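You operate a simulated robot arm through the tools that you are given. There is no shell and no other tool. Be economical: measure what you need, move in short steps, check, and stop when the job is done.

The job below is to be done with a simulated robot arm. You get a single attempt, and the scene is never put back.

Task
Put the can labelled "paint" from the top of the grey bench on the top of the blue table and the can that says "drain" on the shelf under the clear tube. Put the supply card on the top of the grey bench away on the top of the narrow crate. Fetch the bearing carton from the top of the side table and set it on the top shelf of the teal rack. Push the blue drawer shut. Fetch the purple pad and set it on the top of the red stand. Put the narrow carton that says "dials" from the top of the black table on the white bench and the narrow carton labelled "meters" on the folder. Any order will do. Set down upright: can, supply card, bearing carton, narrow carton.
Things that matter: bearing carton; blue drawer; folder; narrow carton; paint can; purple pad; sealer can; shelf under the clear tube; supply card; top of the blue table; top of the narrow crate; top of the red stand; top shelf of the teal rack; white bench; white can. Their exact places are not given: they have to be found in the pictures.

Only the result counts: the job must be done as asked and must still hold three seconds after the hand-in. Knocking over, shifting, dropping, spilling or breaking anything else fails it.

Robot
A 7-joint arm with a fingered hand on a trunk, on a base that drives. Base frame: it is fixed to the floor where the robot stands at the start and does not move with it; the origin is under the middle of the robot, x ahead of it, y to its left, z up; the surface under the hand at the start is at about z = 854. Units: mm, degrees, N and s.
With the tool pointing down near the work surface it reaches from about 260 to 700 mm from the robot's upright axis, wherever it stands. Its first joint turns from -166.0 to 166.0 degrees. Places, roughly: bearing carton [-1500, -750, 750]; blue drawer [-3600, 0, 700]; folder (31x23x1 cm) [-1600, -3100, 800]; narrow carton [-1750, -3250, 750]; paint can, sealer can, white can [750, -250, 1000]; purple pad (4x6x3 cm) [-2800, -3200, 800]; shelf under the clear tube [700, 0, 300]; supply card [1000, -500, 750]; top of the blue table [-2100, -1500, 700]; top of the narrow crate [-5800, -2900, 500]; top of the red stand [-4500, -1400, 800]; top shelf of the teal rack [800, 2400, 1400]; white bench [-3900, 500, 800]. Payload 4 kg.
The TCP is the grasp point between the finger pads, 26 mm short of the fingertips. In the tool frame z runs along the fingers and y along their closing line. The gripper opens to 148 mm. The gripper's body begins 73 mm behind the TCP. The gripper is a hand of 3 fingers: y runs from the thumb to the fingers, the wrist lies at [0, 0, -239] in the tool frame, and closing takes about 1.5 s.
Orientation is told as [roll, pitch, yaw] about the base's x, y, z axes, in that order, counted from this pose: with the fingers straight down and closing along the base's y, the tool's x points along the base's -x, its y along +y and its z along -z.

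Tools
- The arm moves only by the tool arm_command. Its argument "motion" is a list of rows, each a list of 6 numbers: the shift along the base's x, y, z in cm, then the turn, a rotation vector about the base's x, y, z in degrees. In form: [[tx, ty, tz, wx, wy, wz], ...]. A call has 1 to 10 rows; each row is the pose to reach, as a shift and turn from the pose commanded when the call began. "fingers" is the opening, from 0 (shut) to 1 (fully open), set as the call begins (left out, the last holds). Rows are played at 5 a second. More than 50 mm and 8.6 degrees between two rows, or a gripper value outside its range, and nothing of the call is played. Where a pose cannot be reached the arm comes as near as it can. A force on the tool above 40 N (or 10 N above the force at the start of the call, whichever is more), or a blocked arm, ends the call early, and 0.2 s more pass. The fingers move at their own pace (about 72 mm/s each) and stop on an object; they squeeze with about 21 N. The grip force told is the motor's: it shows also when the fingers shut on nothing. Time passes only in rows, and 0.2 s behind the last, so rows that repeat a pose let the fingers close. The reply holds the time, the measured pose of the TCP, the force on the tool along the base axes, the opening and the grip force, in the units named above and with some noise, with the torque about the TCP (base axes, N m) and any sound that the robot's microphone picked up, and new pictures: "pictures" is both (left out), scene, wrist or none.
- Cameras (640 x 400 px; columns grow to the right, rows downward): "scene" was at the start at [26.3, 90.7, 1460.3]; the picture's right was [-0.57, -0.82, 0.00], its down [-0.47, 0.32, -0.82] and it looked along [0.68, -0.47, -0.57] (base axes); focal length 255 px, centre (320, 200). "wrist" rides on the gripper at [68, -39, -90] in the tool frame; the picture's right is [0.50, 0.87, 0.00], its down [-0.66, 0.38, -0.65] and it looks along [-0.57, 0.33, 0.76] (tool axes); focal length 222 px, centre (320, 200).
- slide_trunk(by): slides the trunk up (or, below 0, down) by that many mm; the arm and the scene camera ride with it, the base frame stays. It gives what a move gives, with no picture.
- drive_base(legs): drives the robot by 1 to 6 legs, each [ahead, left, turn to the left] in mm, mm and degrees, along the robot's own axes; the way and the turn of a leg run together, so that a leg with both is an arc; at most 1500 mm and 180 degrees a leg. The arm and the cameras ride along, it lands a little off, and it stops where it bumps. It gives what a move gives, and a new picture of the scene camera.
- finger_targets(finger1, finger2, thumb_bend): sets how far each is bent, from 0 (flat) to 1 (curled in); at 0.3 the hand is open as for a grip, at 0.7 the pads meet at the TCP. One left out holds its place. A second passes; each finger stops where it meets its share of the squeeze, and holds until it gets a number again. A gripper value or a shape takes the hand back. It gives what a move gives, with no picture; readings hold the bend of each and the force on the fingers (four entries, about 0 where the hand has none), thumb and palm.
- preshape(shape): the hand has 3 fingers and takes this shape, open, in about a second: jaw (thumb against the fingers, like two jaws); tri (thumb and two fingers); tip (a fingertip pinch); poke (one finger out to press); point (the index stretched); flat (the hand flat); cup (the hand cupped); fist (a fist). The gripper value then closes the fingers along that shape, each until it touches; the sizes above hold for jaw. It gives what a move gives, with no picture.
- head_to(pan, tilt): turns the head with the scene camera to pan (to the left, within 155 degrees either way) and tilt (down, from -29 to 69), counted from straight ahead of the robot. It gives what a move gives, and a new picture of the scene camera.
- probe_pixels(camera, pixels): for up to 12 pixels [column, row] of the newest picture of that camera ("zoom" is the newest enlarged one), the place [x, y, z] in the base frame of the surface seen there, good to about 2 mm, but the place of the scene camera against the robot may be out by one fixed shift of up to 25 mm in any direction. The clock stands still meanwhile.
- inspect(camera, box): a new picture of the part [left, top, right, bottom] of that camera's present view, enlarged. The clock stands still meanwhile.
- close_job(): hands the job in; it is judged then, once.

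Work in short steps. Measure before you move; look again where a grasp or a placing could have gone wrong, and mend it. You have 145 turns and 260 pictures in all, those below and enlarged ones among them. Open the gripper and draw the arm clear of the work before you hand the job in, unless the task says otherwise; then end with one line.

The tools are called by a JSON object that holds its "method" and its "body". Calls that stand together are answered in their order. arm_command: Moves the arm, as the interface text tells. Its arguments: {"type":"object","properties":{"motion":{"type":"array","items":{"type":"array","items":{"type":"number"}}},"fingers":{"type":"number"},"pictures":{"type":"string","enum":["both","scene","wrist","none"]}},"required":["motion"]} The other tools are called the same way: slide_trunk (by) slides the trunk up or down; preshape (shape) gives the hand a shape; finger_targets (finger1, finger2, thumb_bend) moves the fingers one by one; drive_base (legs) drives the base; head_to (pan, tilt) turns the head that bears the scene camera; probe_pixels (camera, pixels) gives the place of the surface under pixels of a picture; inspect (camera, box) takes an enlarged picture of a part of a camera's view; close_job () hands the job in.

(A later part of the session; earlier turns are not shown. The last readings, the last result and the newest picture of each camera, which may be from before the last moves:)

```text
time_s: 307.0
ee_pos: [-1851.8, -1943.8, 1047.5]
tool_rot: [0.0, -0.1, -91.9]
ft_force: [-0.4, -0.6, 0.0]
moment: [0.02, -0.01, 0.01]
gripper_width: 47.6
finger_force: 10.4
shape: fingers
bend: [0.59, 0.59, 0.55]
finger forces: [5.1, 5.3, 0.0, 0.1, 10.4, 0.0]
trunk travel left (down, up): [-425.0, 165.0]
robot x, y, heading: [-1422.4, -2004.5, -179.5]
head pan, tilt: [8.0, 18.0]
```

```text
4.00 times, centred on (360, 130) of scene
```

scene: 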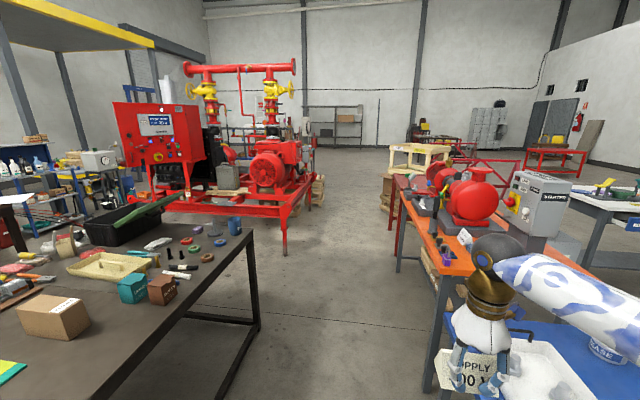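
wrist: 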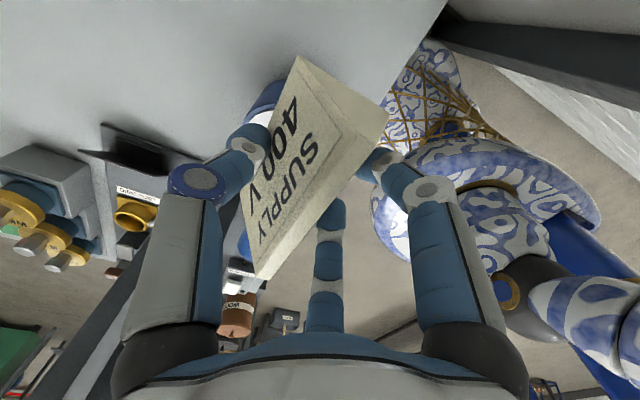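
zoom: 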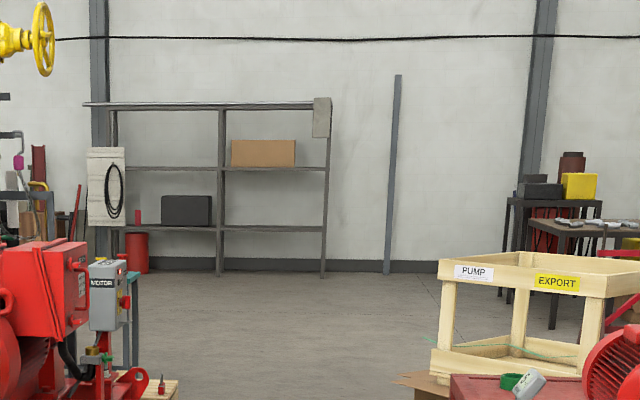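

Corridor y∈(-2845,-1750) is clear to x≈-5400. I drive down it to about x=-4850 and look for the narrow crate.

{"method": "drive_base", "body": {"legs": [[500, 300, -0.5], [1480, 0, 0], [1450, 0, 0]]}}

{"method": "head_to", "body": {"pan": 30, "tilt": 30}}

```text
time_s: 324.1
ee_pos: [-5281.1, -2333.7, 1048.6]
tool_rot: [0.0, 0.0, -91.5]
ft_force: [-0.2, 1.3, -0.1]
moment: [0.02, 0.01, 0.0]
gripper_width: 47.5
finger_force: 10.4
shape: fingers
bend: [0.59, 0.59, 0.55]
finger forces: [5.2, 5.3, 0.0, 0.0, 10.4, 0.0]
trunk travel left (down, up): [-425.0, 165.0]
robot x, y, heading: [-4850.1, -2390.1, -178.8]
head pan, tilt: [8.0, 18.0]
```

scene: 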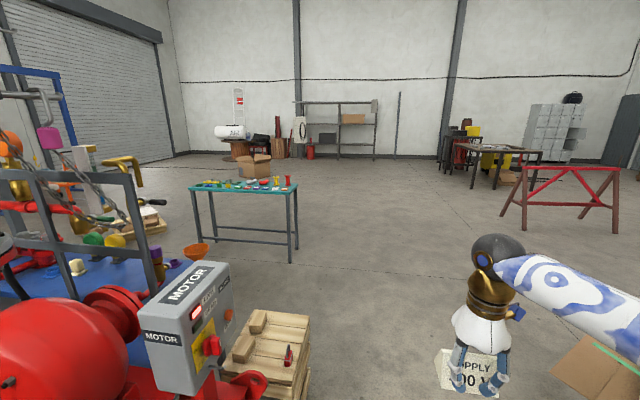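

```text
time_s: 324.9
ee_pos: [-5281.6, -2334.2, 1046.6]
tool_rot: [-0.1, 0.0, -91.3]
ft_force: [-1.4, 0.3, -0.8]
moment: [0.0, -0.01, -0.01]
gripper_width: 47.7
finger_force: 10.3
shape: fingers
bend: [0.59, 0.59, 0.55]
finger forces: [5.2, 5.3, 0.1, 0.0, 10.4, 0.0]
trunk travel left (down, up): [-425.0, 165.0]
robot x, y, heading: [-4851.2, -2388.8, -178.5]
head pan, tilt: [30.0, 30.0]
```

scene: 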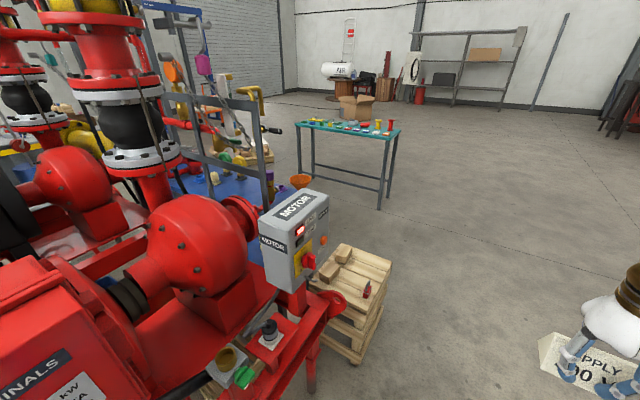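

The narrow wooden crate (355,275) has wood blocks and a red clamp on top. I probe its surface.

{"method": "probe_pixels", "body": {"camera": "scene", "pixels": [[340, 245], [390, 265], [363, 310], [318, 290], [355, 275], [375, 268], [350, 295], [335, 272], [367, 292], [345, 255], [335, 300], [360, 262]]}}

{"method": "inspect", "body": {"camera": "scene", "box": [290, 225, 430, 325]}}

```text
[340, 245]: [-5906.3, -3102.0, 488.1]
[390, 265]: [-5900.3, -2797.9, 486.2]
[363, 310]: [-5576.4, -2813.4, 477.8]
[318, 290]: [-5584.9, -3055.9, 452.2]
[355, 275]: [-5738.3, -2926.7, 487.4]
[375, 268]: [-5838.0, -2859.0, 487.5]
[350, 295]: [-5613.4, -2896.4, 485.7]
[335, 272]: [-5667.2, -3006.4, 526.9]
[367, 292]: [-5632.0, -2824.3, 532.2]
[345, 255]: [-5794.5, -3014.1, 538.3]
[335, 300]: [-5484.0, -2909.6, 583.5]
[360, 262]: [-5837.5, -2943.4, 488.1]
```

```text
4.00 times, centred on (360, 275) of scene
```

zoom: 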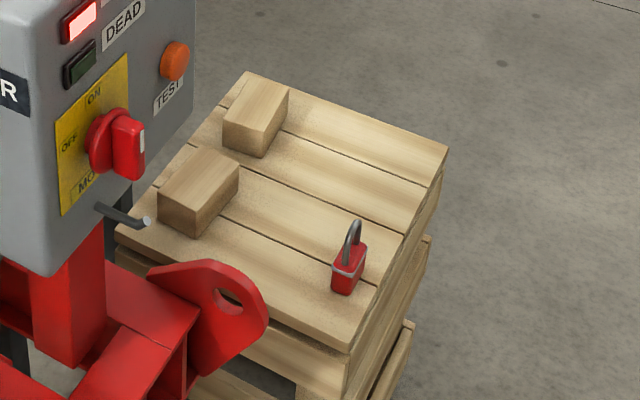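

Crate top z≈503, free at about (-5790,-2890). I drive to its +y side, face -y, and lower the trunk 250 mm.

{"method": "drive_base", "body": {"legs": [[930, -50, -1.5], [0, 0, 90]]}}

{"method": "slide_trunk", "body": {"by": -250}}

{"method": "arm_command", "body": {"motion": [[0, -3, -2, 5, 0, 0], [0, -6, -4, 10, 0, 0], [0, -9, -6, 15, 0, 0], [0, -11, -8, 20, 0, 0], [0, -13, -10, 22, 0, 0]]}}

```text
time_s: 333.6
ee_pos: [-5852.7, -2777.9, 1048.4]
tool_rot: [0.0, 0.0, -2.9]
ft_force: [0.1, -0.5, -0.8]
moment: [0.01, -0.01, -0.04]
gripper_width: 47.2
finger_force: 10.5
shape: fingers
bend: [0.59, 0.59, 0.55]
finger forces: [5.1, 5.3, 0.1, 0.0, 10.3, 0.1]
trunk travel left (down, up): [-425.0, 165.0]
robot x, y, heading: [-5784.7, -2351.0, -90.2]
head pan, tilt: [30.0, 30.0]
```

scene: 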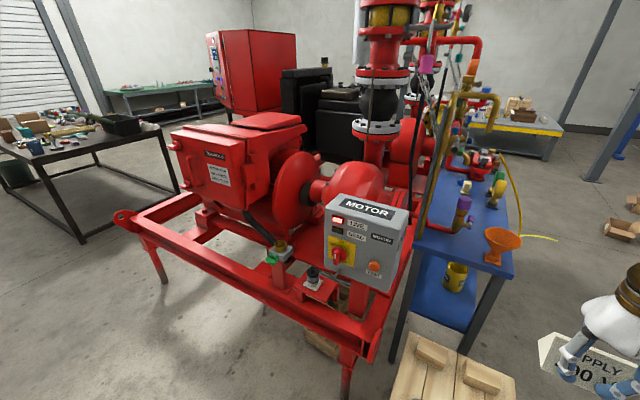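

```text
time_s: 336.2
ee_pos: [-5853.2, -2777.3, 798.4]
tool_rot: [-0.1, 0.0, -2.9]
ft_force: [0.2, 0.2, -0.1]
moment: [0.0, -0.01, 0.01]
gripper_width: 47.3
finger_force: 10.2
shape: fingers
bend: [0.59, 0.59, 0.55]
finger forces: [5.1, 5.2, 0.0, 0.0, 10.5, 0.0]
trunk travel left (down, up): [-175.0, 415.0]
robot x, y, heading: [-5784.4, -2354.2, -90.3]
head pan, tilt: [30.0, 30.0]
```

```text
time_s: 337.4
ee_pos: [-5852.1, -2907.3, 697.6]
tool_rot: [21.9, 1.1, -2.7]
ft_force: [-0.9, -0.1, 0.4]
moment: [-0.02, -0.05, -0.01]
gripper_width: 46.9
finger_force: 9.8
shape: fingers
bend: [0.59, 0.59, 0.55]
finger forces: [5.1, 5.2, 0.0, 0.0, 10.2, 0.0]
trunk travel left (down, up): [-175.0, 415.0]
robot x, y, heading: [-5785.9, -2348.7, -89.9]
head pan, tilt: [30.0, 30.0]
```

scene: 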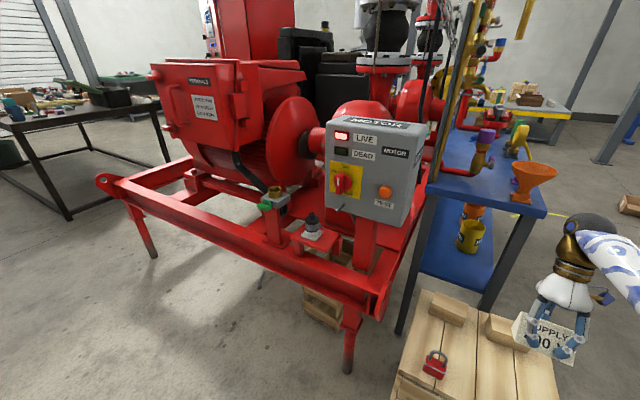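
wrist: 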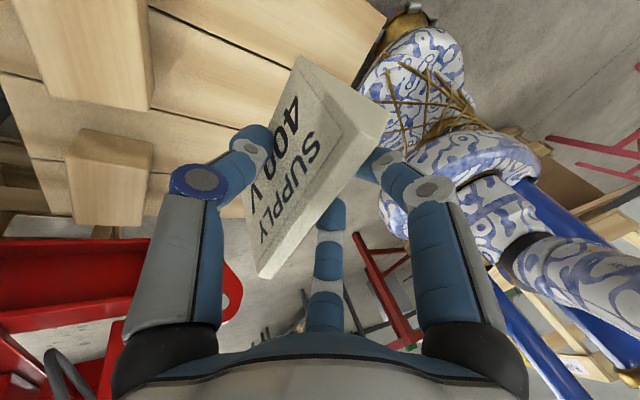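

I look at the hand and crate directly, and probe the crate top and blocks with the wrist camera.

{"method": "head_to", "body": {"pan": 0, "tilt": 50}}

{"method": "inspect", "body": {"camera": "scene", "box": [210, 60, 450, 260]}}

{"method": "probe_pixels", "body": {"camera": "wrist", "pixels": [[110, 175], [150, 150], [100, 140], [80, 20], [150, 90], [190, 70], [240, 100], [300, 30], [385, 15], [180, 120], [110, 230], [200, 20]]}}

```text
time_s: 338.4
ee_pos: [-5851.7, -2906.9, 698.2]
tool_rot: [21.8, 1.2, -2.7]
ft_force: [0.2, -0.4, 0.0]
moment: [-0.02, 0.0, -0.02]
gripper_width: 46.9
finger_force: 10.2
shape: fingers
bend: [0.59, 0.59, 0.55]
finger forces: [5.0, 5.1, 0.0, 0.0, 10.2, 0.1]
trunk travel left (down, up): [-175.0, 415.0]
robot x, y, heading: [-5787.9, -2349.1, -89.7]
head pan, tilt: [0.0, 50.0]
```

scene: 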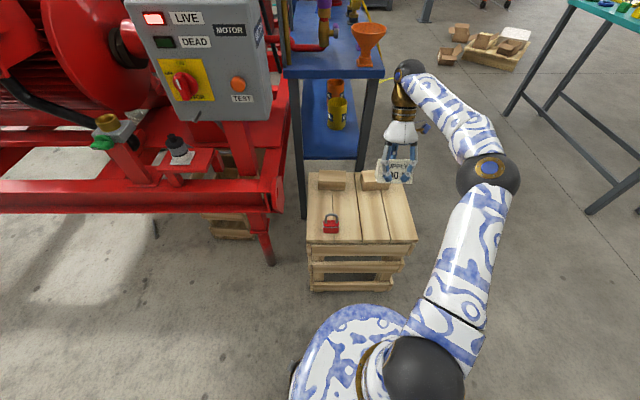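

```text
2.00 times, centred on (330, 160) of scene
```

zoom: 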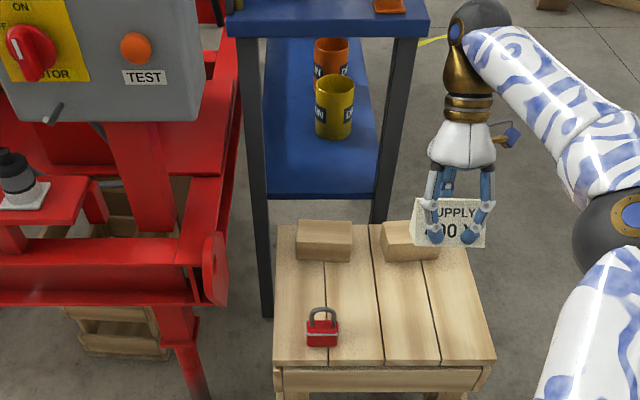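

```text
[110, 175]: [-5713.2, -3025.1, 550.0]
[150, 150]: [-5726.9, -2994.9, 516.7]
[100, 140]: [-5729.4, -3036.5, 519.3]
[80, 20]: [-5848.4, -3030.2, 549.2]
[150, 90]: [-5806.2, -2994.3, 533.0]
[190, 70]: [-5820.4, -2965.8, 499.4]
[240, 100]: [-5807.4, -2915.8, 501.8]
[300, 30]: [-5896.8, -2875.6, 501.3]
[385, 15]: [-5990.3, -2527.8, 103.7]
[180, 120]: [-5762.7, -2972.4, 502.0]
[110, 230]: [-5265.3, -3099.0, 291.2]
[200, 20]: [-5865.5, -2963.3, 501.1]
```

Crate top z=501.5; blocks start at y≈-2995. I move to TCP (-5770,-2858) and lower to about z=548, then check tilt.

{"method": "arm_command", "body": {"motion": [[2, 1.2, -3, 0, 0, 0], [4, 2.4, -6, 0, 0, 0], [6, 3.6, -9, 0, 0, 0], [8.2, 4.9, -11, 0, 0, 0], [8.2, 4.9, -13, 0, 0, 0], [8.2, 4.9, -15, 0, 0, 0]]}}

{"method": "inspect", "body": {"camera": "scene", "box": [290, 120, 430, 260]}}

```text
time_s: 339.8
ee_pos: [-5770.7, -2858.9, 548.7]
tool_rot: [21.9, 1.1, -2.6]
ft_force: [-1.0, -1.9, 8.4]
moment: [-0.29, 0.01, 0.01]
gripper_width: 46.9
finger_force: 14.0
shape: fingers
bend: [0.59, 0.59, 0.56]
finger forces: [6.2, 6.6, 0.0, 0.0, 14.9, 0.1]
trunk travel left (down, up): [-175.0, 415.0]
robot x, y, heading: [-5781.0, -2353.0, -90.2]
head pan, tilt: [0.0, 50.0]
```

scene: 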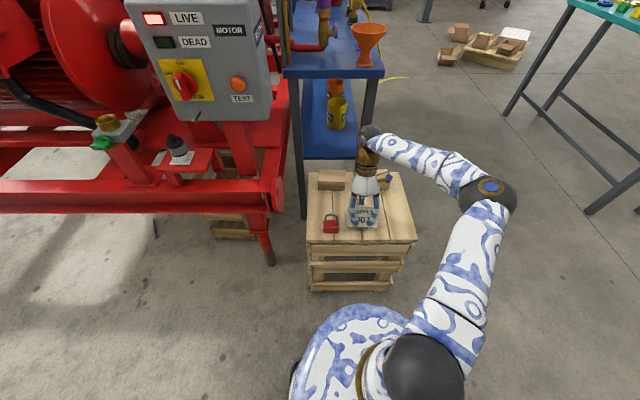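
wrist: 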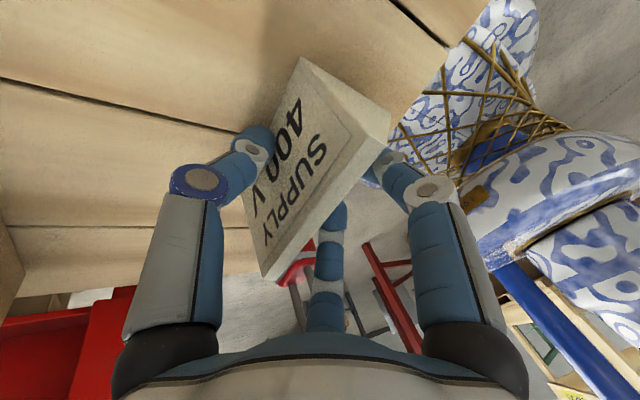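

```text
2.86 times, centred on (360, 190) of scene
```

zoom: 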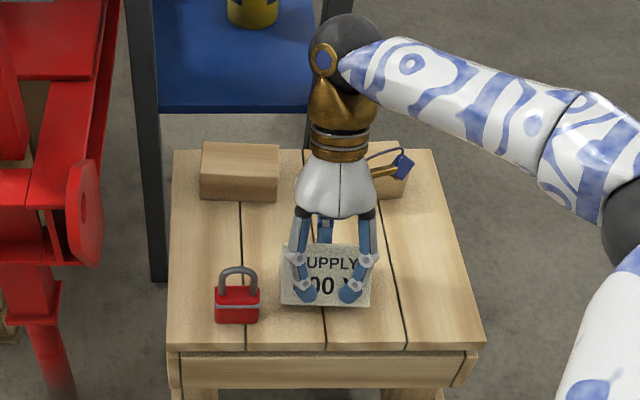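

It touched down (9 N). I release the thumb moderately so the card settles flat, then look.

{"method": "finger_targets", "body": {"thumb_bend": 0.3}}

{"method": "arm_command", "body": {"motion": [[0, 0, 0, 0, 0, 0]], "pictures": "wrist"}}

{"method": "inspect", "body": {"camera": "scene", "box": [310, 150, 410, 250]}}

```text
time_s: 340.8
ee_pos: [-5771.8, -2857.6, 549.6]
tool_rot: [21.6, 1.0, -2.8]
ft_force: [2.2, 5.0, 30.5]
moment: [-1.01, -0.16, 0.13]
gripper_width: 53.8
finger_force: 15.5
shape: fingers
bend: [0.62, 0.62, 0.4]
finger forces: [0.0, 0.0, 0.1, 0.1, 30.8, 0.0]
trunk travel left (down, up): [-175.0, 415.0]
robot x, y, heading: [-5783.7, -2348.0, -90.1]
head pan, tilt: [0.0, 50.0]
```

```text
time_s: 341.2
ee_pos: [-5771.6, -2858.6, 550.0]
tool_rot: [21.6, 1.0, -2.7]
ft_force: [3.6, 4.7, 29.4]
moment: [-0.99, -0.24, 0.16]
gripper_width: 53.4
finger_force: 15.3
shape: fingers
bend: [0.62, 0.62, 0.39]
finger forces: [0.1, 0.0, 0.1, 0.0, 30.4, 0.0]
trunk travel left (down, up): [-175.0, 415.0]
robot x, y, heading: [-5784.2, -2351.8, -90.0]
head pan, tilt: [0.0, 50.0]
```

wrist: 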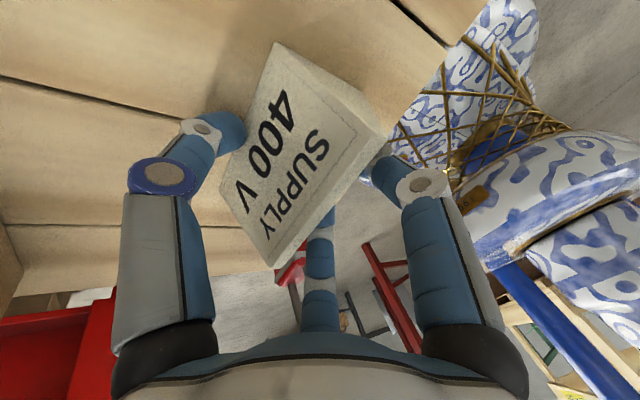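

```text
4.00 times, centred on (360, 200) of scene
```

zoom: 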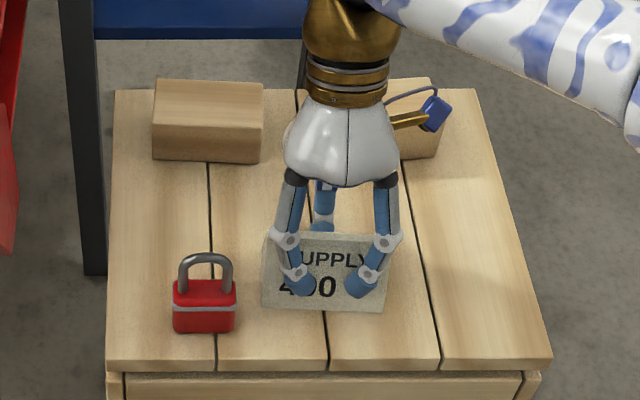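

The opening thumb presses on the crate top (30 N). I rise 2.5 cm, which also frees the card.

{"method": "arm_command", "body": {"motion": [[0, 0, 0.8, 0, 0, 0], [0, 0, 1.6, 0, 0, 0], [0, 0, 2.5, 0, 0, 0]], "pictures": "wrist"}}

{"method": "inspect", "body": {"camera": "scene", "box": [310, 150, 410, 250]}}

```text
time_s: 342.0
ee_pos: [-5771.3, -2857.7, 573.4]
tool_rot: [21.8, 1.1, -2.8]
ft_force: [0.6, 0.8, 1.0]
moment: [0.02, 0.01, 0.0]
gripper_width: 80.1
finger_force: 0.0
shape: fingers
bend: [0.62, 0.62, 0.3]
finger forces: [0.0, 0.1, 0.0, 0.0, 0.0, 0.1]
trunk travel left (down, up): [-175.0, 415.0]
robot x, y, heading: [-5785.7, -2348.1, -90.0]
head pan, tilt: [0.0, 50.0]
```

wrist: 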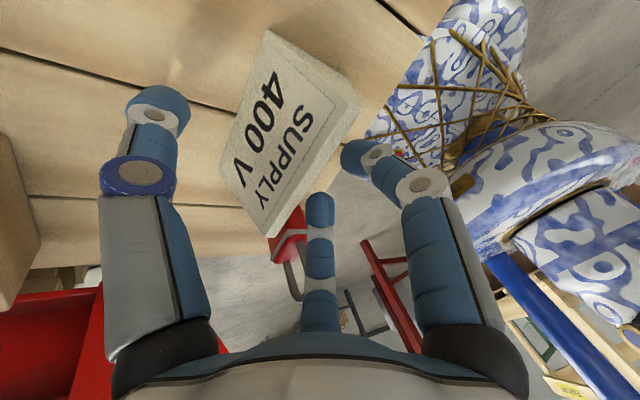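

```text
4.00 times, centred on (360, 200) of scene
```

zoom: 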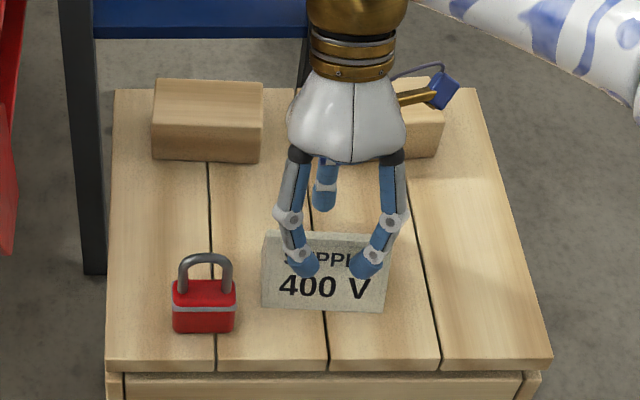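

I rise clear and verify the card stands on its base.

{"method": "arm_command", "body": {"motion": [[0, 0, 4, 0, 0, 0], [0, 0, 8, 0, 0, 0], [0, 0, 12, -6, 0, 0], [0, 2, 16, -12, 0, 0], [0, 5, 19, -18, 0, 0], [0, 8, 22, -22, 0, 0]], "pictures": "wrist"}}

{"method": "inspect", "body": {"camera": "scene", "box": [310, 150, 410, 250]}}

{"method": "probe_pixels", "body": {"camera": "zoom", "pixels": [[325, 305], [325, 270], [325, 238], [325, 232], [280, 240], [375, 245], [270, 300], [380, 305]]}}

```text
time_s: 343.4
ee_pos: [-5769.9, -2778.4, 793.6]
tool_rot: [-0.1, 0.0, -3.0]
ft_force: [-0.2, -0.1, 0.4]
moment: [0.02, 0.0, -0.01]
gripper_width: 79.9
finger_force: 0.0
shape: fingers
bend: [0.62, 0.62, 0.3]
finger forces: [0.0, 0.0, 0.1, 0.0, 0.1, 0.0]
trunk travel left (down, up): [-175.0, 415.0]
robot x, y, heading: [-5781.5, -2349.3, -90.3]
head pan, tilt: [0.0, 50.0]
```

wrist: 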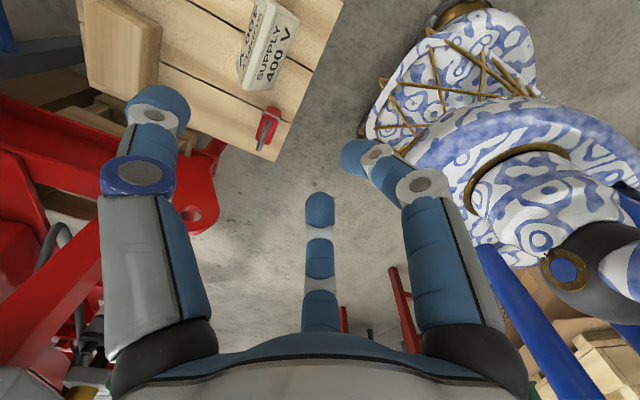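

```text
4.00 times, centred on (360, 200) of scene
```

zoom: 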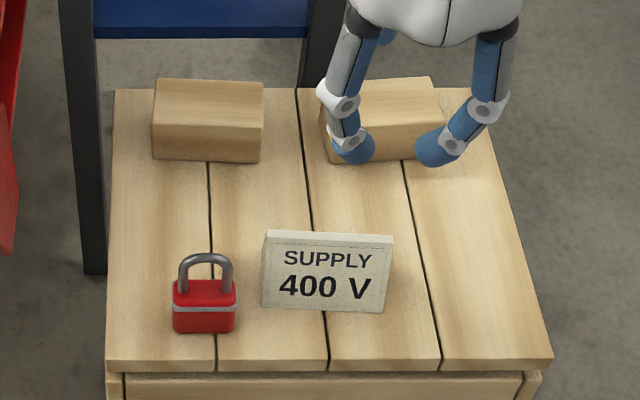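

```text
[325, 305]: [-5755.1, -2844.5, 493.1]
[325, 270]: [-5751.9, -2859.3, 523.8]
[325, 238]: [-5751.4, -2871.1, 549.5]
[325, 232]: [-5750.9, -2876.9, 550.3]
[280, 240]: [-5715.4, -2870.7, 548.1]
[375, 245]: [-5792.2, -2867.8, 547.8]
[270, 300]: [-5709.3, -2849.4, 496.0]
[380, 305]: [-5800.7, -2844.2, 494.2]
```

The supply card stands upright on the crate. Next the purple pad: I raise the trunk, turn to +x, and drive to the gap at the black table's end.

{"method": "slide_trunk", "body": {"by": 250}}

{"method": "drive_base", "body": {"legs": [[-60, 0, 0], [0, 0, 90], [1200, 0, 0], [1180, 0, 0]]}}

{"method": "head_to", "body": {"pan": -55, "tilt": 32}}

```text
time_s: 346.0
ee_pos: [-5769.6, -2778.7, 1043.5]
tool_rot: [-0.1, 0.0, -2.8]
ft_force: [-0.6, -0.2, 0.7]
moment: [0.01, -0.01, 0.0]
gripper_width: 80.2
finger_force: 0.1
shape: fingers
bend: [0.62, 0.62, 0.3]
finger forces: [0.1, 0.1, 0.0, 0.1, 0.0, 0.0]
trunk travel left (down, up): [-425.0, 165.0]
robot x, y, heading: [-5779.3, -2351.7, -90.0]
head pan, tilt: [0.0, 50.0]
```

```text
time_s: 362.0
ee_pos: [-2986.8, -2255.3, 1043.0]
tool_rot: [-0.1, 0.0, 87.4]
ft_force: [0.3, -0.5, 0.1]
moment: [0.01, -0.02, 0.01]
gripper_width: 80.1
finger_force: 0.1
shape: fingers
bend: [0.62, 0.62, 0.3]
finger forces: [0.0, 0.1, 0.0, 0.0, 0.1, 0.2]
trunk travel left (down, up): [-425.0, 165.0]
robot x, y, heading: [-3416.8, -2269.1, 0.4]
head pan, tilt: [0.0, 50.0]
```

scene: 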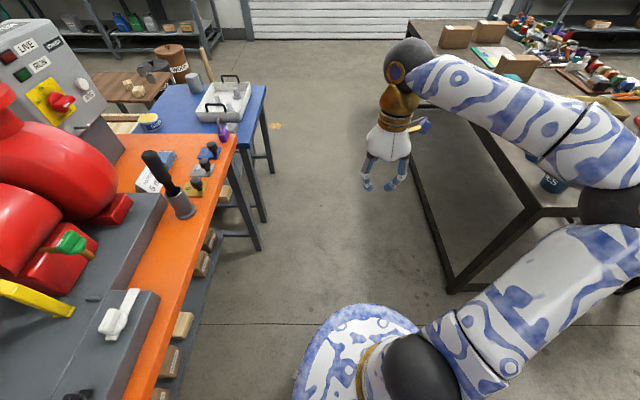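

```text
time_s: 363.2
ee_pos: [-2987.4, -2253.8, 1042.2]
tool_rot: [-0.1, 0.0, 87.4]
ft_force: [-0.1, -0.1, 0.0]
moment: [-0.02, 0.03, 0.0]
gripper_width: 80.3
finger_force: 0.0
shape: fingers
bend: [0.62, 0.62, 0.3]
finger forces: [0.1, 0.1, 0.0, 0.0, 0.1, 0.0]
trunk travel left (down, up): [-425.0, 165.0]
robot x, y, heading: [-3415.1, -2269.7, 0.5]
head pan, tilt: [-55.0, 32.0]
```

scene: 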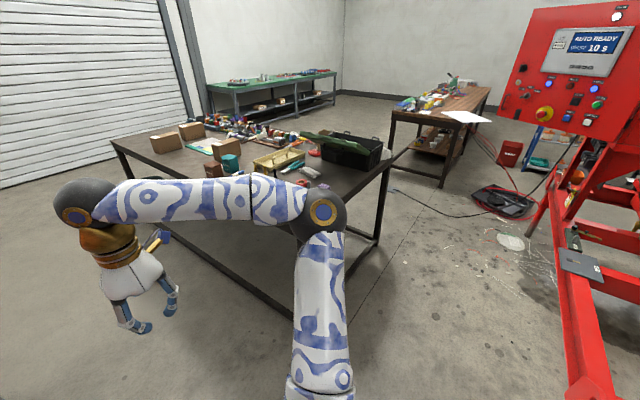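

Paint can is still upright on the blue table. I move right into the gap by the black table's end and look at its top.

{"method": "drive_base", "body": {"legs": [[0, -750, -0.5]]}}

{"method": "head_to", "body": {"pan": -12, "tilt": 38}}

{"method": "arm_command", "body": {"motion": [[0, 0, 4, 0, 0, 0], [0, 4, 4, 0, 0, 0], [0, 8, 4, 0, 0, 0]], "fingers": 1}}

```text
time_s: 367.3
ee_pos: [-2986.3, -3009.8, 1043.5]
tool_rot: [-0.1, 0.0, 86.8]
ft_force: [0.2, 0.5, -0.1]
moment: [-0.01, 0.03, 0.04]
gripper_width: 80.1
finger_force: 0.0
shape: fingers
bend: [0.62, 0.62, 0.3]
finger forces: [0.0, 0.1, 0.0, 0.0, 0.0, 0.0]
trunk travel left (down, up): [-425.0, 165.0]
robot x, y, heading: [-3417.9, -3025.0, -0.2]
head pan, tilt: [-55.0, 32.0]
```

scene: 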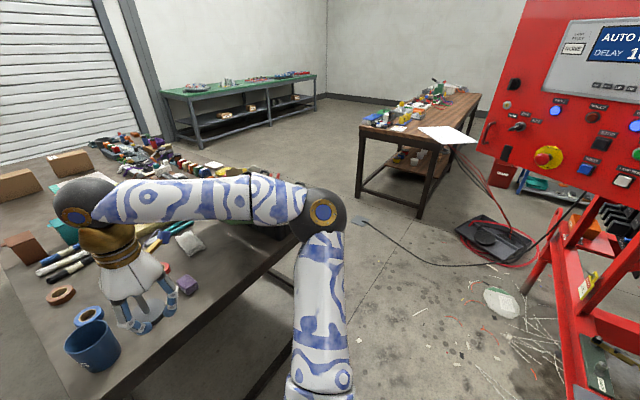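

```text
time_s: 368.4
ee_pos: [-2987.1, -3010.2, 1043.7]
tool_rot: [-0.1, 0.1, 86.9]
ft_force: [0.8, 0.0, -1.0]
moment: [0.02, -0.03, 0.0]
gripper_width: 80.2
finger_force: 0.0
shape: fingers
bend: [0.62, 0.62, 0.3]
finger forces: [0.0, 0.1, 0.1, 0.1, 0.0, 0.0]
trunk travel left (down, up): [-425.0, 165.0]
robot x, y, heading: [-3417.2, -3026.7, -0.3]
head pan, tilt: [-12.0, 38.0]
```

scene: 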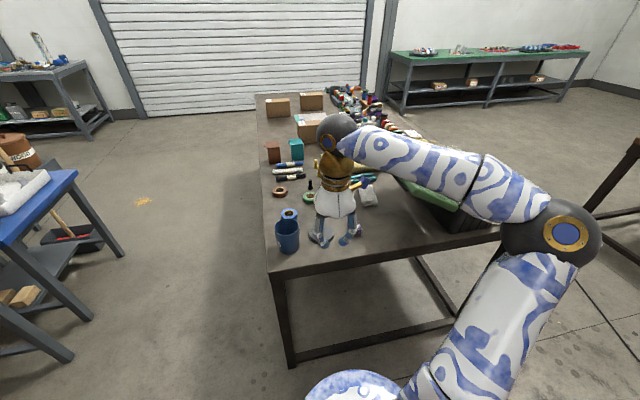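

```text
time_s: 369.2
ee_pos: [-2986.4, -2931.5, 1083.9]
tool_rot: [0.0, 0.1, 86.9]
ft_force: [0.5, -0.3, 0.1]
moment: [0.0, 0.02, -0.01]
gripper_width: 147.8
finger_force: 0.0
shape: jaw
bend: [0.3, 0.3, 0.3]
finger forces: [0.0, 0.0, 0.0, 0.1, 0.0, 0.0]
trunk travel left (down, up): [-425.0, 165.0]
robot x, y, heading: [-3414.2, -3023.3, -0.3]
head pan, tilt: [-12.0, 38.0]
```

scene: 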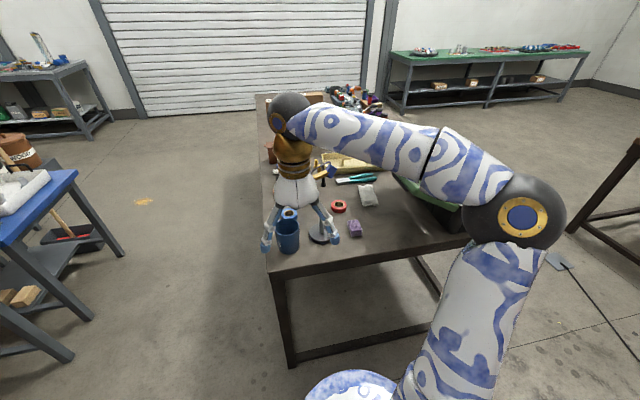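
wrist: 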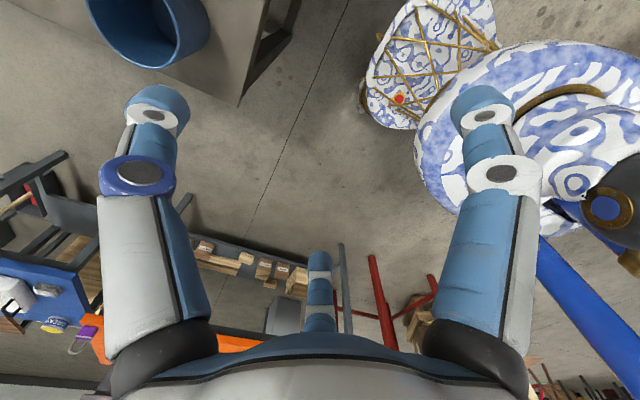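

Purple pad is at (355,228) in the scene picture, with a blue cup nearby. I probe it and the small cartons/folder further down the table.

{"method": "probe_pixels", "body": {"camera": "scene", "pixels": [[355, 224], [348, 228], [362, 230], [355, 235], [288, 235], [289, 213], [320, 238], [368, 195], [339, 206], [330, 245], [380, 240]]}}

{"method": "inspect", "body": {"camera": "scene", "box": [240, 170, 400, 270]}}

```text
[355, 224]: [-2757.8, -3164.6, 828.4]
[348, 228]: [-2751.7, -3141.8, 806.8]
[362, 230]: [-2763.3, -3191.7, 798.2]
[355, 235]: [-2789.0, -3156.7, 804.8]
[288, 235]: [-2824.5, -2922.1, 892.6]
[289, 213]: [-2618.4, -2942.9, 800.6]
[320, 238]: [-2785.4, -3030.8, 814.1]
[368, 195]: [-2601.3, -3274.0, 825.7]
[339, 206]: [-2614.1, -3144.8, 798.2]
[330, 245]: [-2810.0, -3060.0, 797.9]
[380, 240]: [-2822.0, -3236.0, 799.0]
```

```text
4.00 times, centred on (320, 220) of scene
```

zoom: 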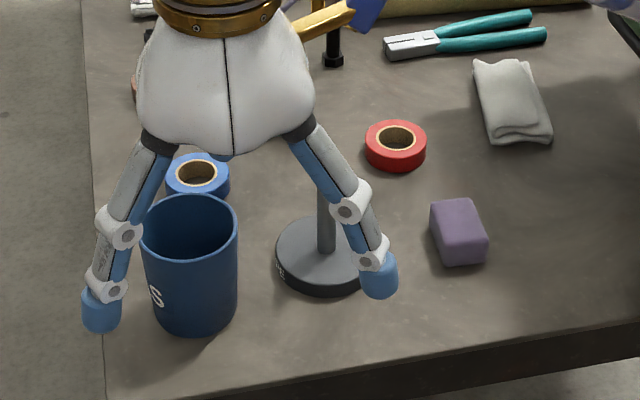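

Pad centre ≈(-2768,-3166) by scene camera; a post stand is close by. I swing the hand to y≈-3166 outside the table first, then drive up and move over the pad, with fingers at 0.65.

{"method": "arm_command", "body": {"motion": [[0, -4, 0, 0, 0, 0], [0, -8, 0, 0, 0, 0], [0, -12, 0, 0, 0, 0], [0, -16, 0, 0, 0, 0], [0, -20, 0, 0, 0, 0], [0, -23.5, 0, 0, 0, 0]], "fingers": 0.65, "pictures": "none"}}

{"method": "drive_base", "body": {"legs": [[110, 0, 0.3]]}}

{"method": "arm_command", "body": {"motion": [[3, 0, -3, 0, 0, 0], [6, 0, -6, 0, 0, 0], [9, 0, -9, 0, 0, 0], [10, 0, -12, 0, 0, 0]], "pictures": "both"}}

```text
time_s: 370.6
ee_pos: [-2987.8, -3165.6, 1083.1]
tool_rot: [-0.1, 0.0, 87.0]
ft_force: [-0.2, 0.4, 0.3]
moment: [0.02, 0.0, 0.01]
gripper_width: 96.8
finger_force: 0.1
shape: jaw
bend: [0.3, 0.3, 0.7]
finger forces: [0.1, 0.0, 0.0, 0.1, 0.1, 0.0]
trunk travel left (down, up): [-425.0, 165.0]
robot x, y, heading: [-3419.2, -3027.1, -0.2]
head pan, tilt: [-12.0, 38.0]
```

```text
time_s: 371.8
ee_pos: [-2875.4, -3164.2, 1082.8]
tool_rot: [-0.1, -0.1, 87.2]
ft_force: [0.3, 0.1, -0.7]
moment: [0.04, 0.03, 0.02]
gripper_width: 96.4
finger_force: 0.1
shape: jaw
bend: [0.3, 0.3, 0.7]
finger forces: [0.1, 0.0, 0.1, 0.1, 0.1, 0.0]
trunk travel left (down, up): [-425.0, 165.0]
robot x, y, heading: [-3301.9, -3024.0, -0.1]
head pan, tilt: [-12.0, 38.0]
```

scene: 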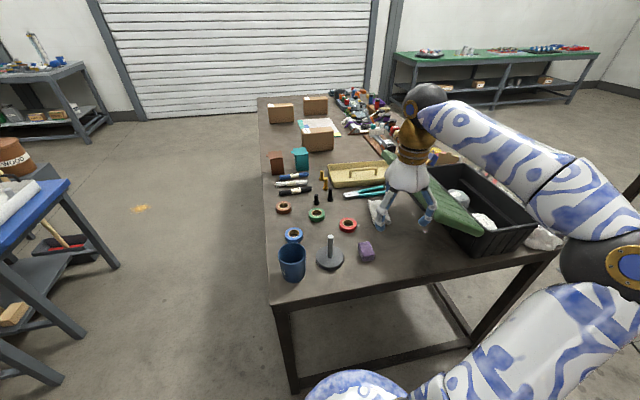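

```text
time_s: 372.8
ee_pos: [-2776.7, -3163.8, 961.0]
tool_rot: [-0.1, 0.0, 87.2]
ft_force: [0.2, 0.2, -0.5]
moment: [-0.02, -0.01, -0.02]
gripper_width: 96.9
finger_force: 0.1
shape: jaw
bend: [0.3, 0.3, 0.7]
finger forces: [0.1, 0.0, 0.0, 0.0, 0.1, 0.0]
trunk travel left (down, up): [-425.0, 165.0]
robot x, y, heading: [-3304.1, -3026.1, 0.1]
head pan, tilt: [-12.0, 38.0]
```

scene: 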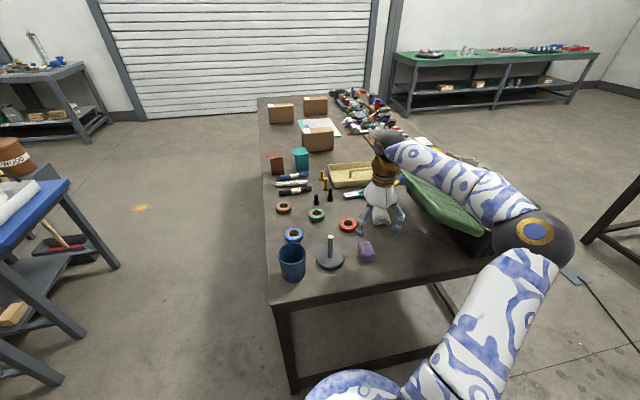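
wrist: 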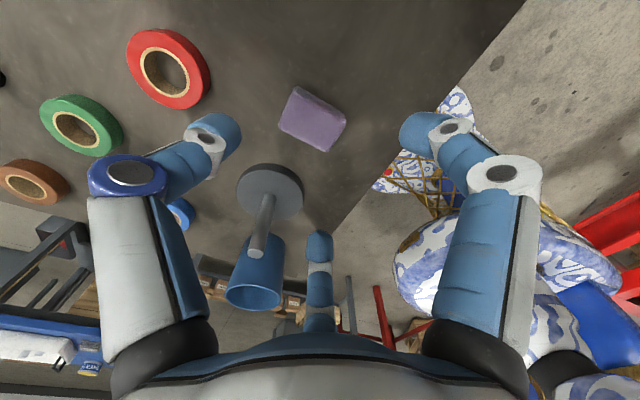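

Pad is at (312,118) in the wrist picture. I probe its corners and the stand's base.

{"method": "probe_pixels", "body": {"camera": "wrist", "pixels": [[297, 90], [344, 122], [325, 149], [280, 122], [312, 112], [300, 185], [270, 200], [255, 245], [330, 175], [345, 90]]}}

{"method": "inspect", "body": {"camera": "scene", "box": [255, 90, 375, 190]}}

```text
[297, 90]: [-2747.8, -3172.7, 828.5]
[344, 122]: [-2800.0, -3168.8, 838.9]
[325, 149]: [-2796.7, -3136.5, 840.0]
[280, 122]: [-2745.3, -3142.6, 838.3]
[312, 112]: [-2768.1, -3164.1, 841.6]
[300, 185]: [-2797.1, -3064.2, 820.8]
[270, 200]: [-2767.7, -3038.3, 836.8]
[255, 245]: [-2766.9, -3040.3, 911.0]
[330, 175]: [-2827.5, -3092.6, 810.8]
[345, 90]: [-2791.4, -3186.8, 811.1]
```

```text
4.00 times, centred on (315, 140) of scene
```

zoom: 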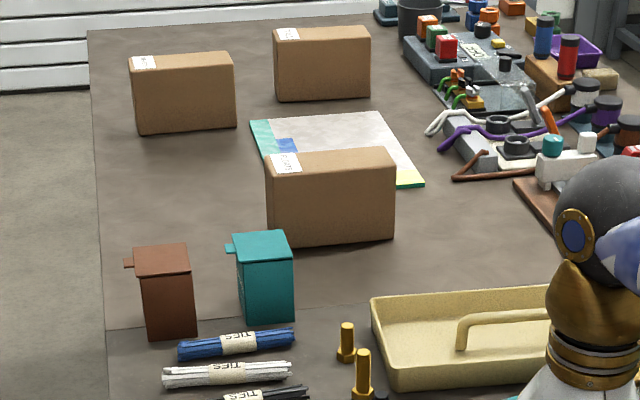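

Pad centre (-2772,-3155), 53×32 mm, top 841, table 811. I descend to z≈846 with yaw 84.5, close, and lift.

{"method": "arm_command", "body": {"motion": [[0.3, 0.9, -3, 0, 0, -2.7], [0.5, 0.9, -6, 0, 0, -2.7], [0.5, 0.9, -9, 0, 0, -2.7], [0.5, 0.9, -11.5, 0, 0, -2.7]], "pictures": "wrist"}}

{"method": "arm_command", "body": {"motion": [[0, 0, 0, 0, 0, 0], [0, 0, 0, 0, 0, 0], [0, 0, 0, 0, 0, 0], [0, 0, 0, 0, 0, 0], [0, 0, 0, 0, 0, 0], [0, 0, 3, 0, 0, 0], [0, 0, 7, 0, 0, 0], [0, 0, 11, 0, 0, 0]], "fingers": 0, "pictures": "wrist"}}

```text
time_s: 373.8
ee_pos: [-2771.1, -3154.6, 847.4]
tool_rot: [-0.1, 0.0, 84.6]
ft_force: [0.9, -0.1, -1.0]
moment: [-0.01, 0.01, -0.02]
gripper_width: 96.6
finger_force: 0.1
shape: jaw
bend: [0.3, 0.3, 0.7]
finger forces: [0.0, 0.1, 0.0, 0.0, 0.0, 0.0]
trunk travel left (down, up): [-425.0, 165.0]
robot x, y, heading: [-3303.3, -3023.0, -0.1]
head pan, tilt: [-12.0, 38.0]
```

wrist: 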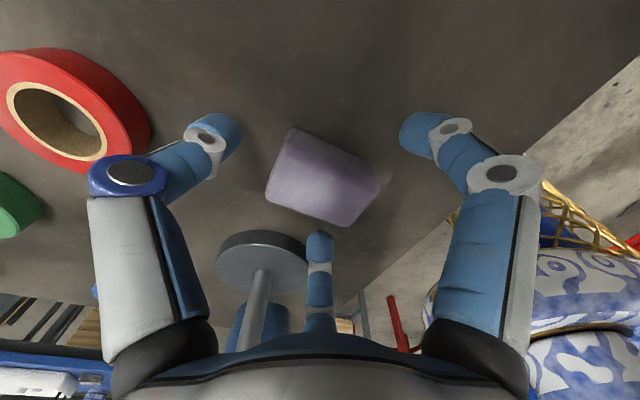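

```text
time_s: 375.6
ee_pos: [-2770.1, -3154.8, 958.7]
tool_rot: [-0.1, 0.0, 84.5]
ft_force: [-0.8, -0.6, -0.2]
moment: [0.03, 0.02, 0.01]
gripper_width: 37.1
finger_force: 20.9
shape: jaw
bend: [0.77, 0.76, 0.69]
finger forces: [17.1, 18.8, 0.0, 0.1, 16.1, 0.1]
trunk travel left (down, up): [-425.0, 165.0]
robot x, y, heading: [-3304.5, -3025.1, -0.0]
head pan, tilt: [-12.0, 38.0]
```

wrist: 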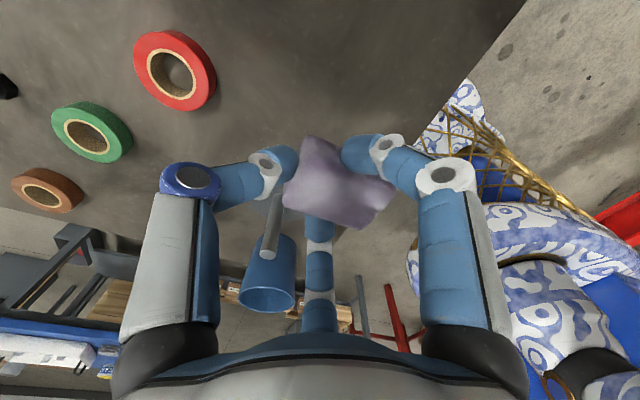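

Pad held. I raise it, leave the gap, and drive along the corridor to the red stand (heading +y).

{"method": "arm_command", "body": {"motion": [[-2, 0, 4, 0, 0, 0], [-4, 0, 7, 0, 0, 0], [-8, 0, 9, 0, 0, 0], [-12, 2, 9, 0, 0, 0]], "pictures": "none"}}

{"method": "drive_base", "body": {"legs": [[-120, 0, 0], [0, 750, 0], [-1080, 0, 0], [0, 0, 90]]}}

{"method": "head_to", "body": {"pan": 5, "tilt": 40}}

```text
time_s: 376.6
ee_pos: [-2890.6, -3134.9, 1047.7]
tool_rot: [-0.1, 0.1, 84.6]
ft_force: [0.4, 0.5, -0.9]
moment: [-0.02, 0.0, -0.01]
gripper_width: 36.7
finger_force: 21.0
shape: jaw
bend: [0.77, 0.76, 0.69]
finger forces: [17.3, 18.8, 0.1, 0.0, 16.0, 0.0]
trunk travel left (down, up): [-425.0, 165.0]
robot x, y, heading: [-3304.6, -3025.1, -0.1]
head pan, tilt: [-12.0, 38.0]
```

```text
time_s: 390.5
ee_pos: [-4412.0, -1874.9, 1048.7]
tool_rot: [0.0, 0.0, 175.4]
ft_force: [0.0, 0.0, -0.4]
moment: [0.01, -0.03, -0.01]
gripper_width: 37.0
finger_force: 20.8
shape: jaw
bend: [0.77, 0.76, 0.69]
finger forces: [17.3, 18.7, 0.0, 0.1, 15.9, 0.0]
trunk travel left (down, up): [-425.0, 165.0]
robot x, y, heading: [-4519.1, -2287.0, 90.6]
head pan, tilt: [-12.0, 38.0]
```

scene: 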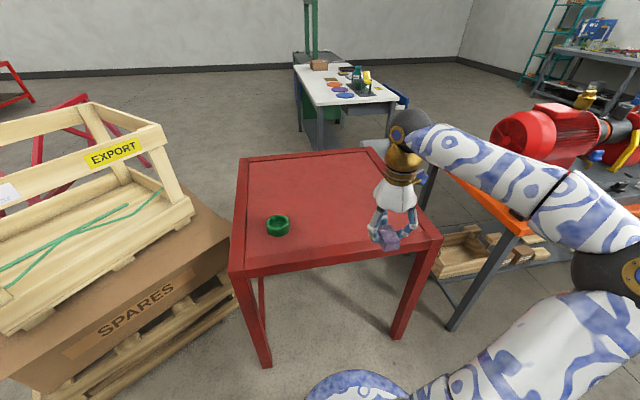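

```text
time_s: 391.3
ee_pos: [-4411.1, -1874.7, 1048.8]
tool_rot: [-0.1, 0.0, 175.3]
ft_force: [-1.3, -0.4, -0.2]
moment: [-0.01, -0.04, 0.02]
gripper_width: 37.0
finger_force: 20.7
shape: jaw
bend: [0.77, 0.76, 0.69]
finger forces: [17.3, 18.6, 0.0, 0.0, 15.9, 0.1]
trunk travel left (down, up): [-425.0, 165.0]
robot x, y, heading: [-4520.4, -2293.1, 90.7]
head pan, tilt: [5.0, 40.0]
```

scene: 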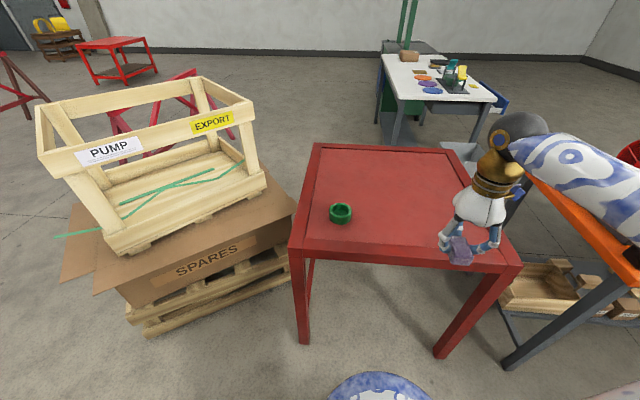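

Red stand in view, nearly empty save a green ring (340,213). I probe its top and a free spot.

{"method": "probe_pixels", "body": {"camera": "scene", "pixels": [[400, 225], [300, 240], [390, 250], [425, 190], [345, 165], [430, 160], [340, 213]]}}

{"method": "arm_command", "body": {"motion": [[0, 4, -1, 0, 0, 0], [0, 8, -2, 0, 0, 0], [0, 12, -4, 0, 0, 0], [0, 15, -6, 0, 0, 0]], "pictures": "wrist"}}

```text
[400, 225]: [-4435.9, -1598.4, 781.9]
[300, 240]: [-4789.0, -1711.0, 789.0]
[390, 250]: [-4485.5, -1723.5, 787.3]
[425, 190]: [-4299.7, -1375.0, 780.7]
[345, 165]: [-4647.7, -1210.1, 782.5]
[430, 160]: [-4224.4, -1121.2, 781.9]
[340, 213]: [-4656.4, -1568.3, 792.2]
```

```text
time_s: 392.3
ee_pos: [-4411.7, -1723.4, 987.7]
tool_rot: [-0.1, 0.1, 175.3]
ft_force: [-0.2, 0.0, -0.4]
moment: [0.0, -0.01, -0.01]
gripper_width: 36.7
finger_force: 21.2
shape: jaw
bend: [0.77, 0.76, 0.69]
finger forces: [17.2, 18.6, 0.0, 0.1, 15.6, 0.0]
trunk travel left (down, up): [-425.0, 165.0]
robot x, y, heading: [-4520.6, -2291.0, 90.9]
head pan, tilt: [5.0, 40.0]
```

wrist: 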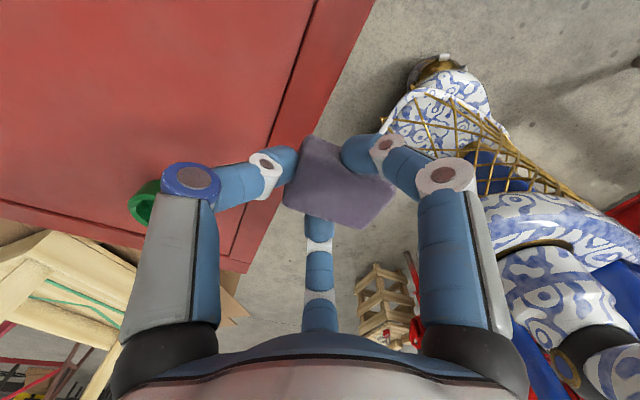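

I drive 140 mm ahead so the pad is above the stand, then measure the top by wrist camera.

{"method": "drive_base", "body": {"legs": [[140, 20, 0]]}}

{"method": "arm_command", "body": {"motion": [[0, 1, -3, 0, 0, 0], [0, 2, -7, 0, 0, 0], [0, 3, -11, 0, 0, 0]], "pictures": "wrist"}}

{"method": "probe_pixels", "body": {"camera": "wrist", "pixels": [[250, 100], [330, 80], [150, 60], [400, 60], [100, 120]]}}

```text
time_s: 393.6
ee_pos: [-4432.5, -1582.8, 989.0]
tool_rot: [-0.2, 0.0, 175.2]
ft_force: [-0.2, -0.1, -0.3]
moment: [0.0, 0.0, -0.01]
gripper_width: 36.6
finger_force: 21.0
shape: jaw
bend: [0.77, 0.76, 0.69]
finger forces: [17.3, 18.7, 0.0, 0.0, 15.8, 0.0]
trunk travel left (down, up): [-425.0, 165.0]
robot x, y, heading: [-4536.0, -2151.6, 91.0]
head pan, tilt: [5.0, 40.0]
```

scene: 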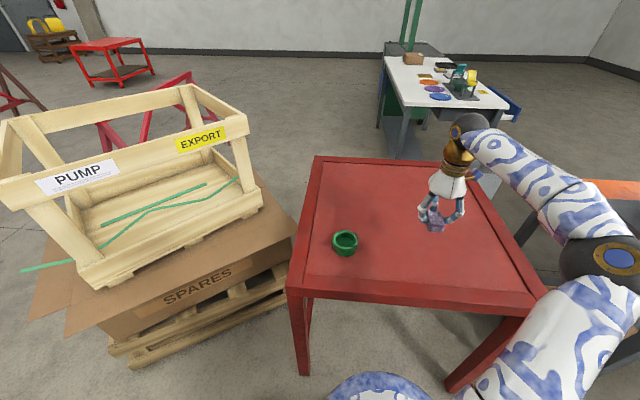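

```text
time_s: 394.4
ee_pos: [-4434.0, -1553.6, 876.3]
tool_rot: [-0.1, 0.0, 175.2]
ft_force: [0.1, -0.5, -0.9]
moment: [0.02, -0.02, -0.02]
gripper_width: 36.4
finger_force: 20.8
shape: jaw
bend: [0.77, 0.76, 0.71]
finger forces: [17.3, 18.6, 0.1, 0.1, 15.6, 0.1]
trunk travel left (down, up): [-425.0, 165.0]
robot x, y, heading: [-4541.7, -2150.9, 90.7]
head pan, tilt: [5.0, 40.0]
```

wrist: 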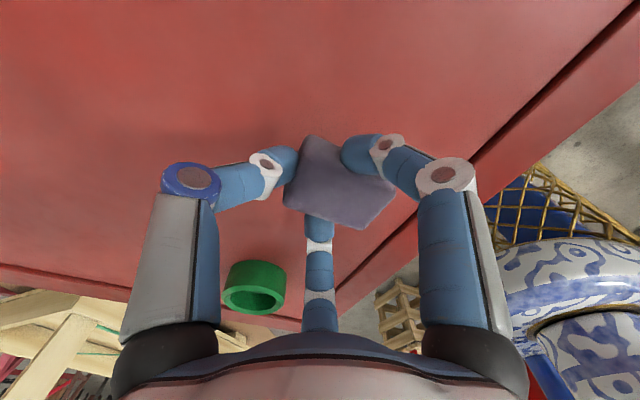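

```text
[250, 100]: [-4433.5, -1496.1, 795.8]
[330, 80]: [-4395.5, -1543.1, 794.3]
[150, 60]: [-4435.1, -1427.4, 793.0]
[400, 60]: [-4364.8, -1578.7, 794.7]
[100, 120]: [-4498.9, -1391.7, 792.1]
```

Stand top z≈794.5. I lower to TCP 832, open, and rise.

{"method": "arm_command", "body": {"motion": [[0, 0, -2.5, 0, 0, 0], [0, 0, -4, 0, 0, 0], [0, 0, -4.5, 0, 0, 0]], "pictures": "none"}}

{"method": "arm_command", "body": {"motion": [[0, 0, 0, 0, 0, 0], [0, 0, 0, 0, 0, 0], [0, 0, 0, 0, 0, 0], [0, 0, 0, 0, 0, 0], [0, 0, 4, 0, 0, 0], [0, 0, 8, 0, 0, 0], [0, 0, 12, 0, 0, 0], [0, -4, 15, 0, 0, 0], [0, -8, 18, 0, 0, 0]], "fingers": 0.8, "pictures": "both"}}

```text
time_s: 395.2
ee_pos: [-4432.8, -1552.3, 831.6]
tool_rot: [-0.2, 0.0, 175.3]
ft_force: [-0.8, -0.9, -0.1]
moment: [-0.02, 0.01, -0.01]
gripper_width: 36.8
finger_force: 21.1
shape: jaw
bend: [0.77, 0.76, 0.71]
finger forces: [17.2, 18.6, 0.0, 0.0, 15.7, 0.1]
trunk travel left (down, up): [-425.0, 165.0]
robot x, y, heading: [-4539.0, -2149.8, 90.8]
head pan, tilt: [5.0, 40.0]
```

```text
time_s: 397.2
ee_pos: [-4432.1, -1633.5, 1012.2]
tool_rot: [0.0, 0.1, 175.3]
ft_force: [0.3, 0.0, 0.1]
moment: [-0.01, 0.0, 0.01]
gripper_width: 118.2
finger_force: 0.1
shape: jaw
bend: [0.25, 0.25, 0.48]
finger forces: [0.0, 0.0, 0.0, 0.0, 0.0, 0.0]
trunk travel left (down, up): [-425.0, 165.0]
robot x, y, heading: [-4539.7, -2149.8, 90.8]
head pan, tilt: [5.0, 40.0]
```

scene: 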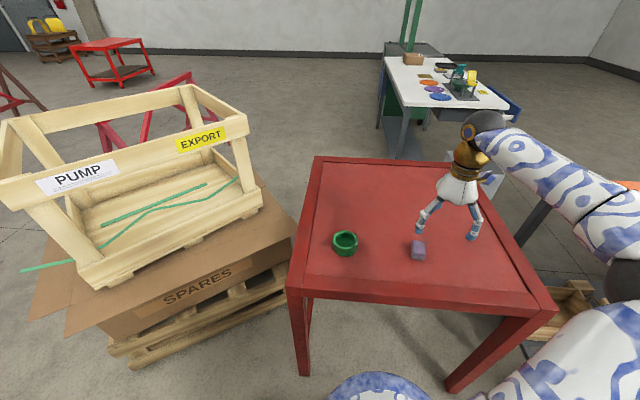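
wrist: 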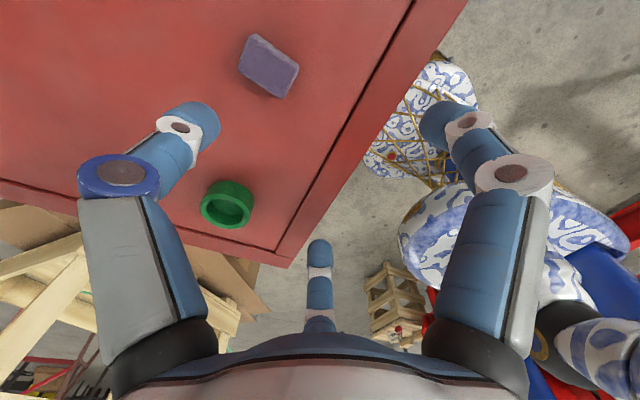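

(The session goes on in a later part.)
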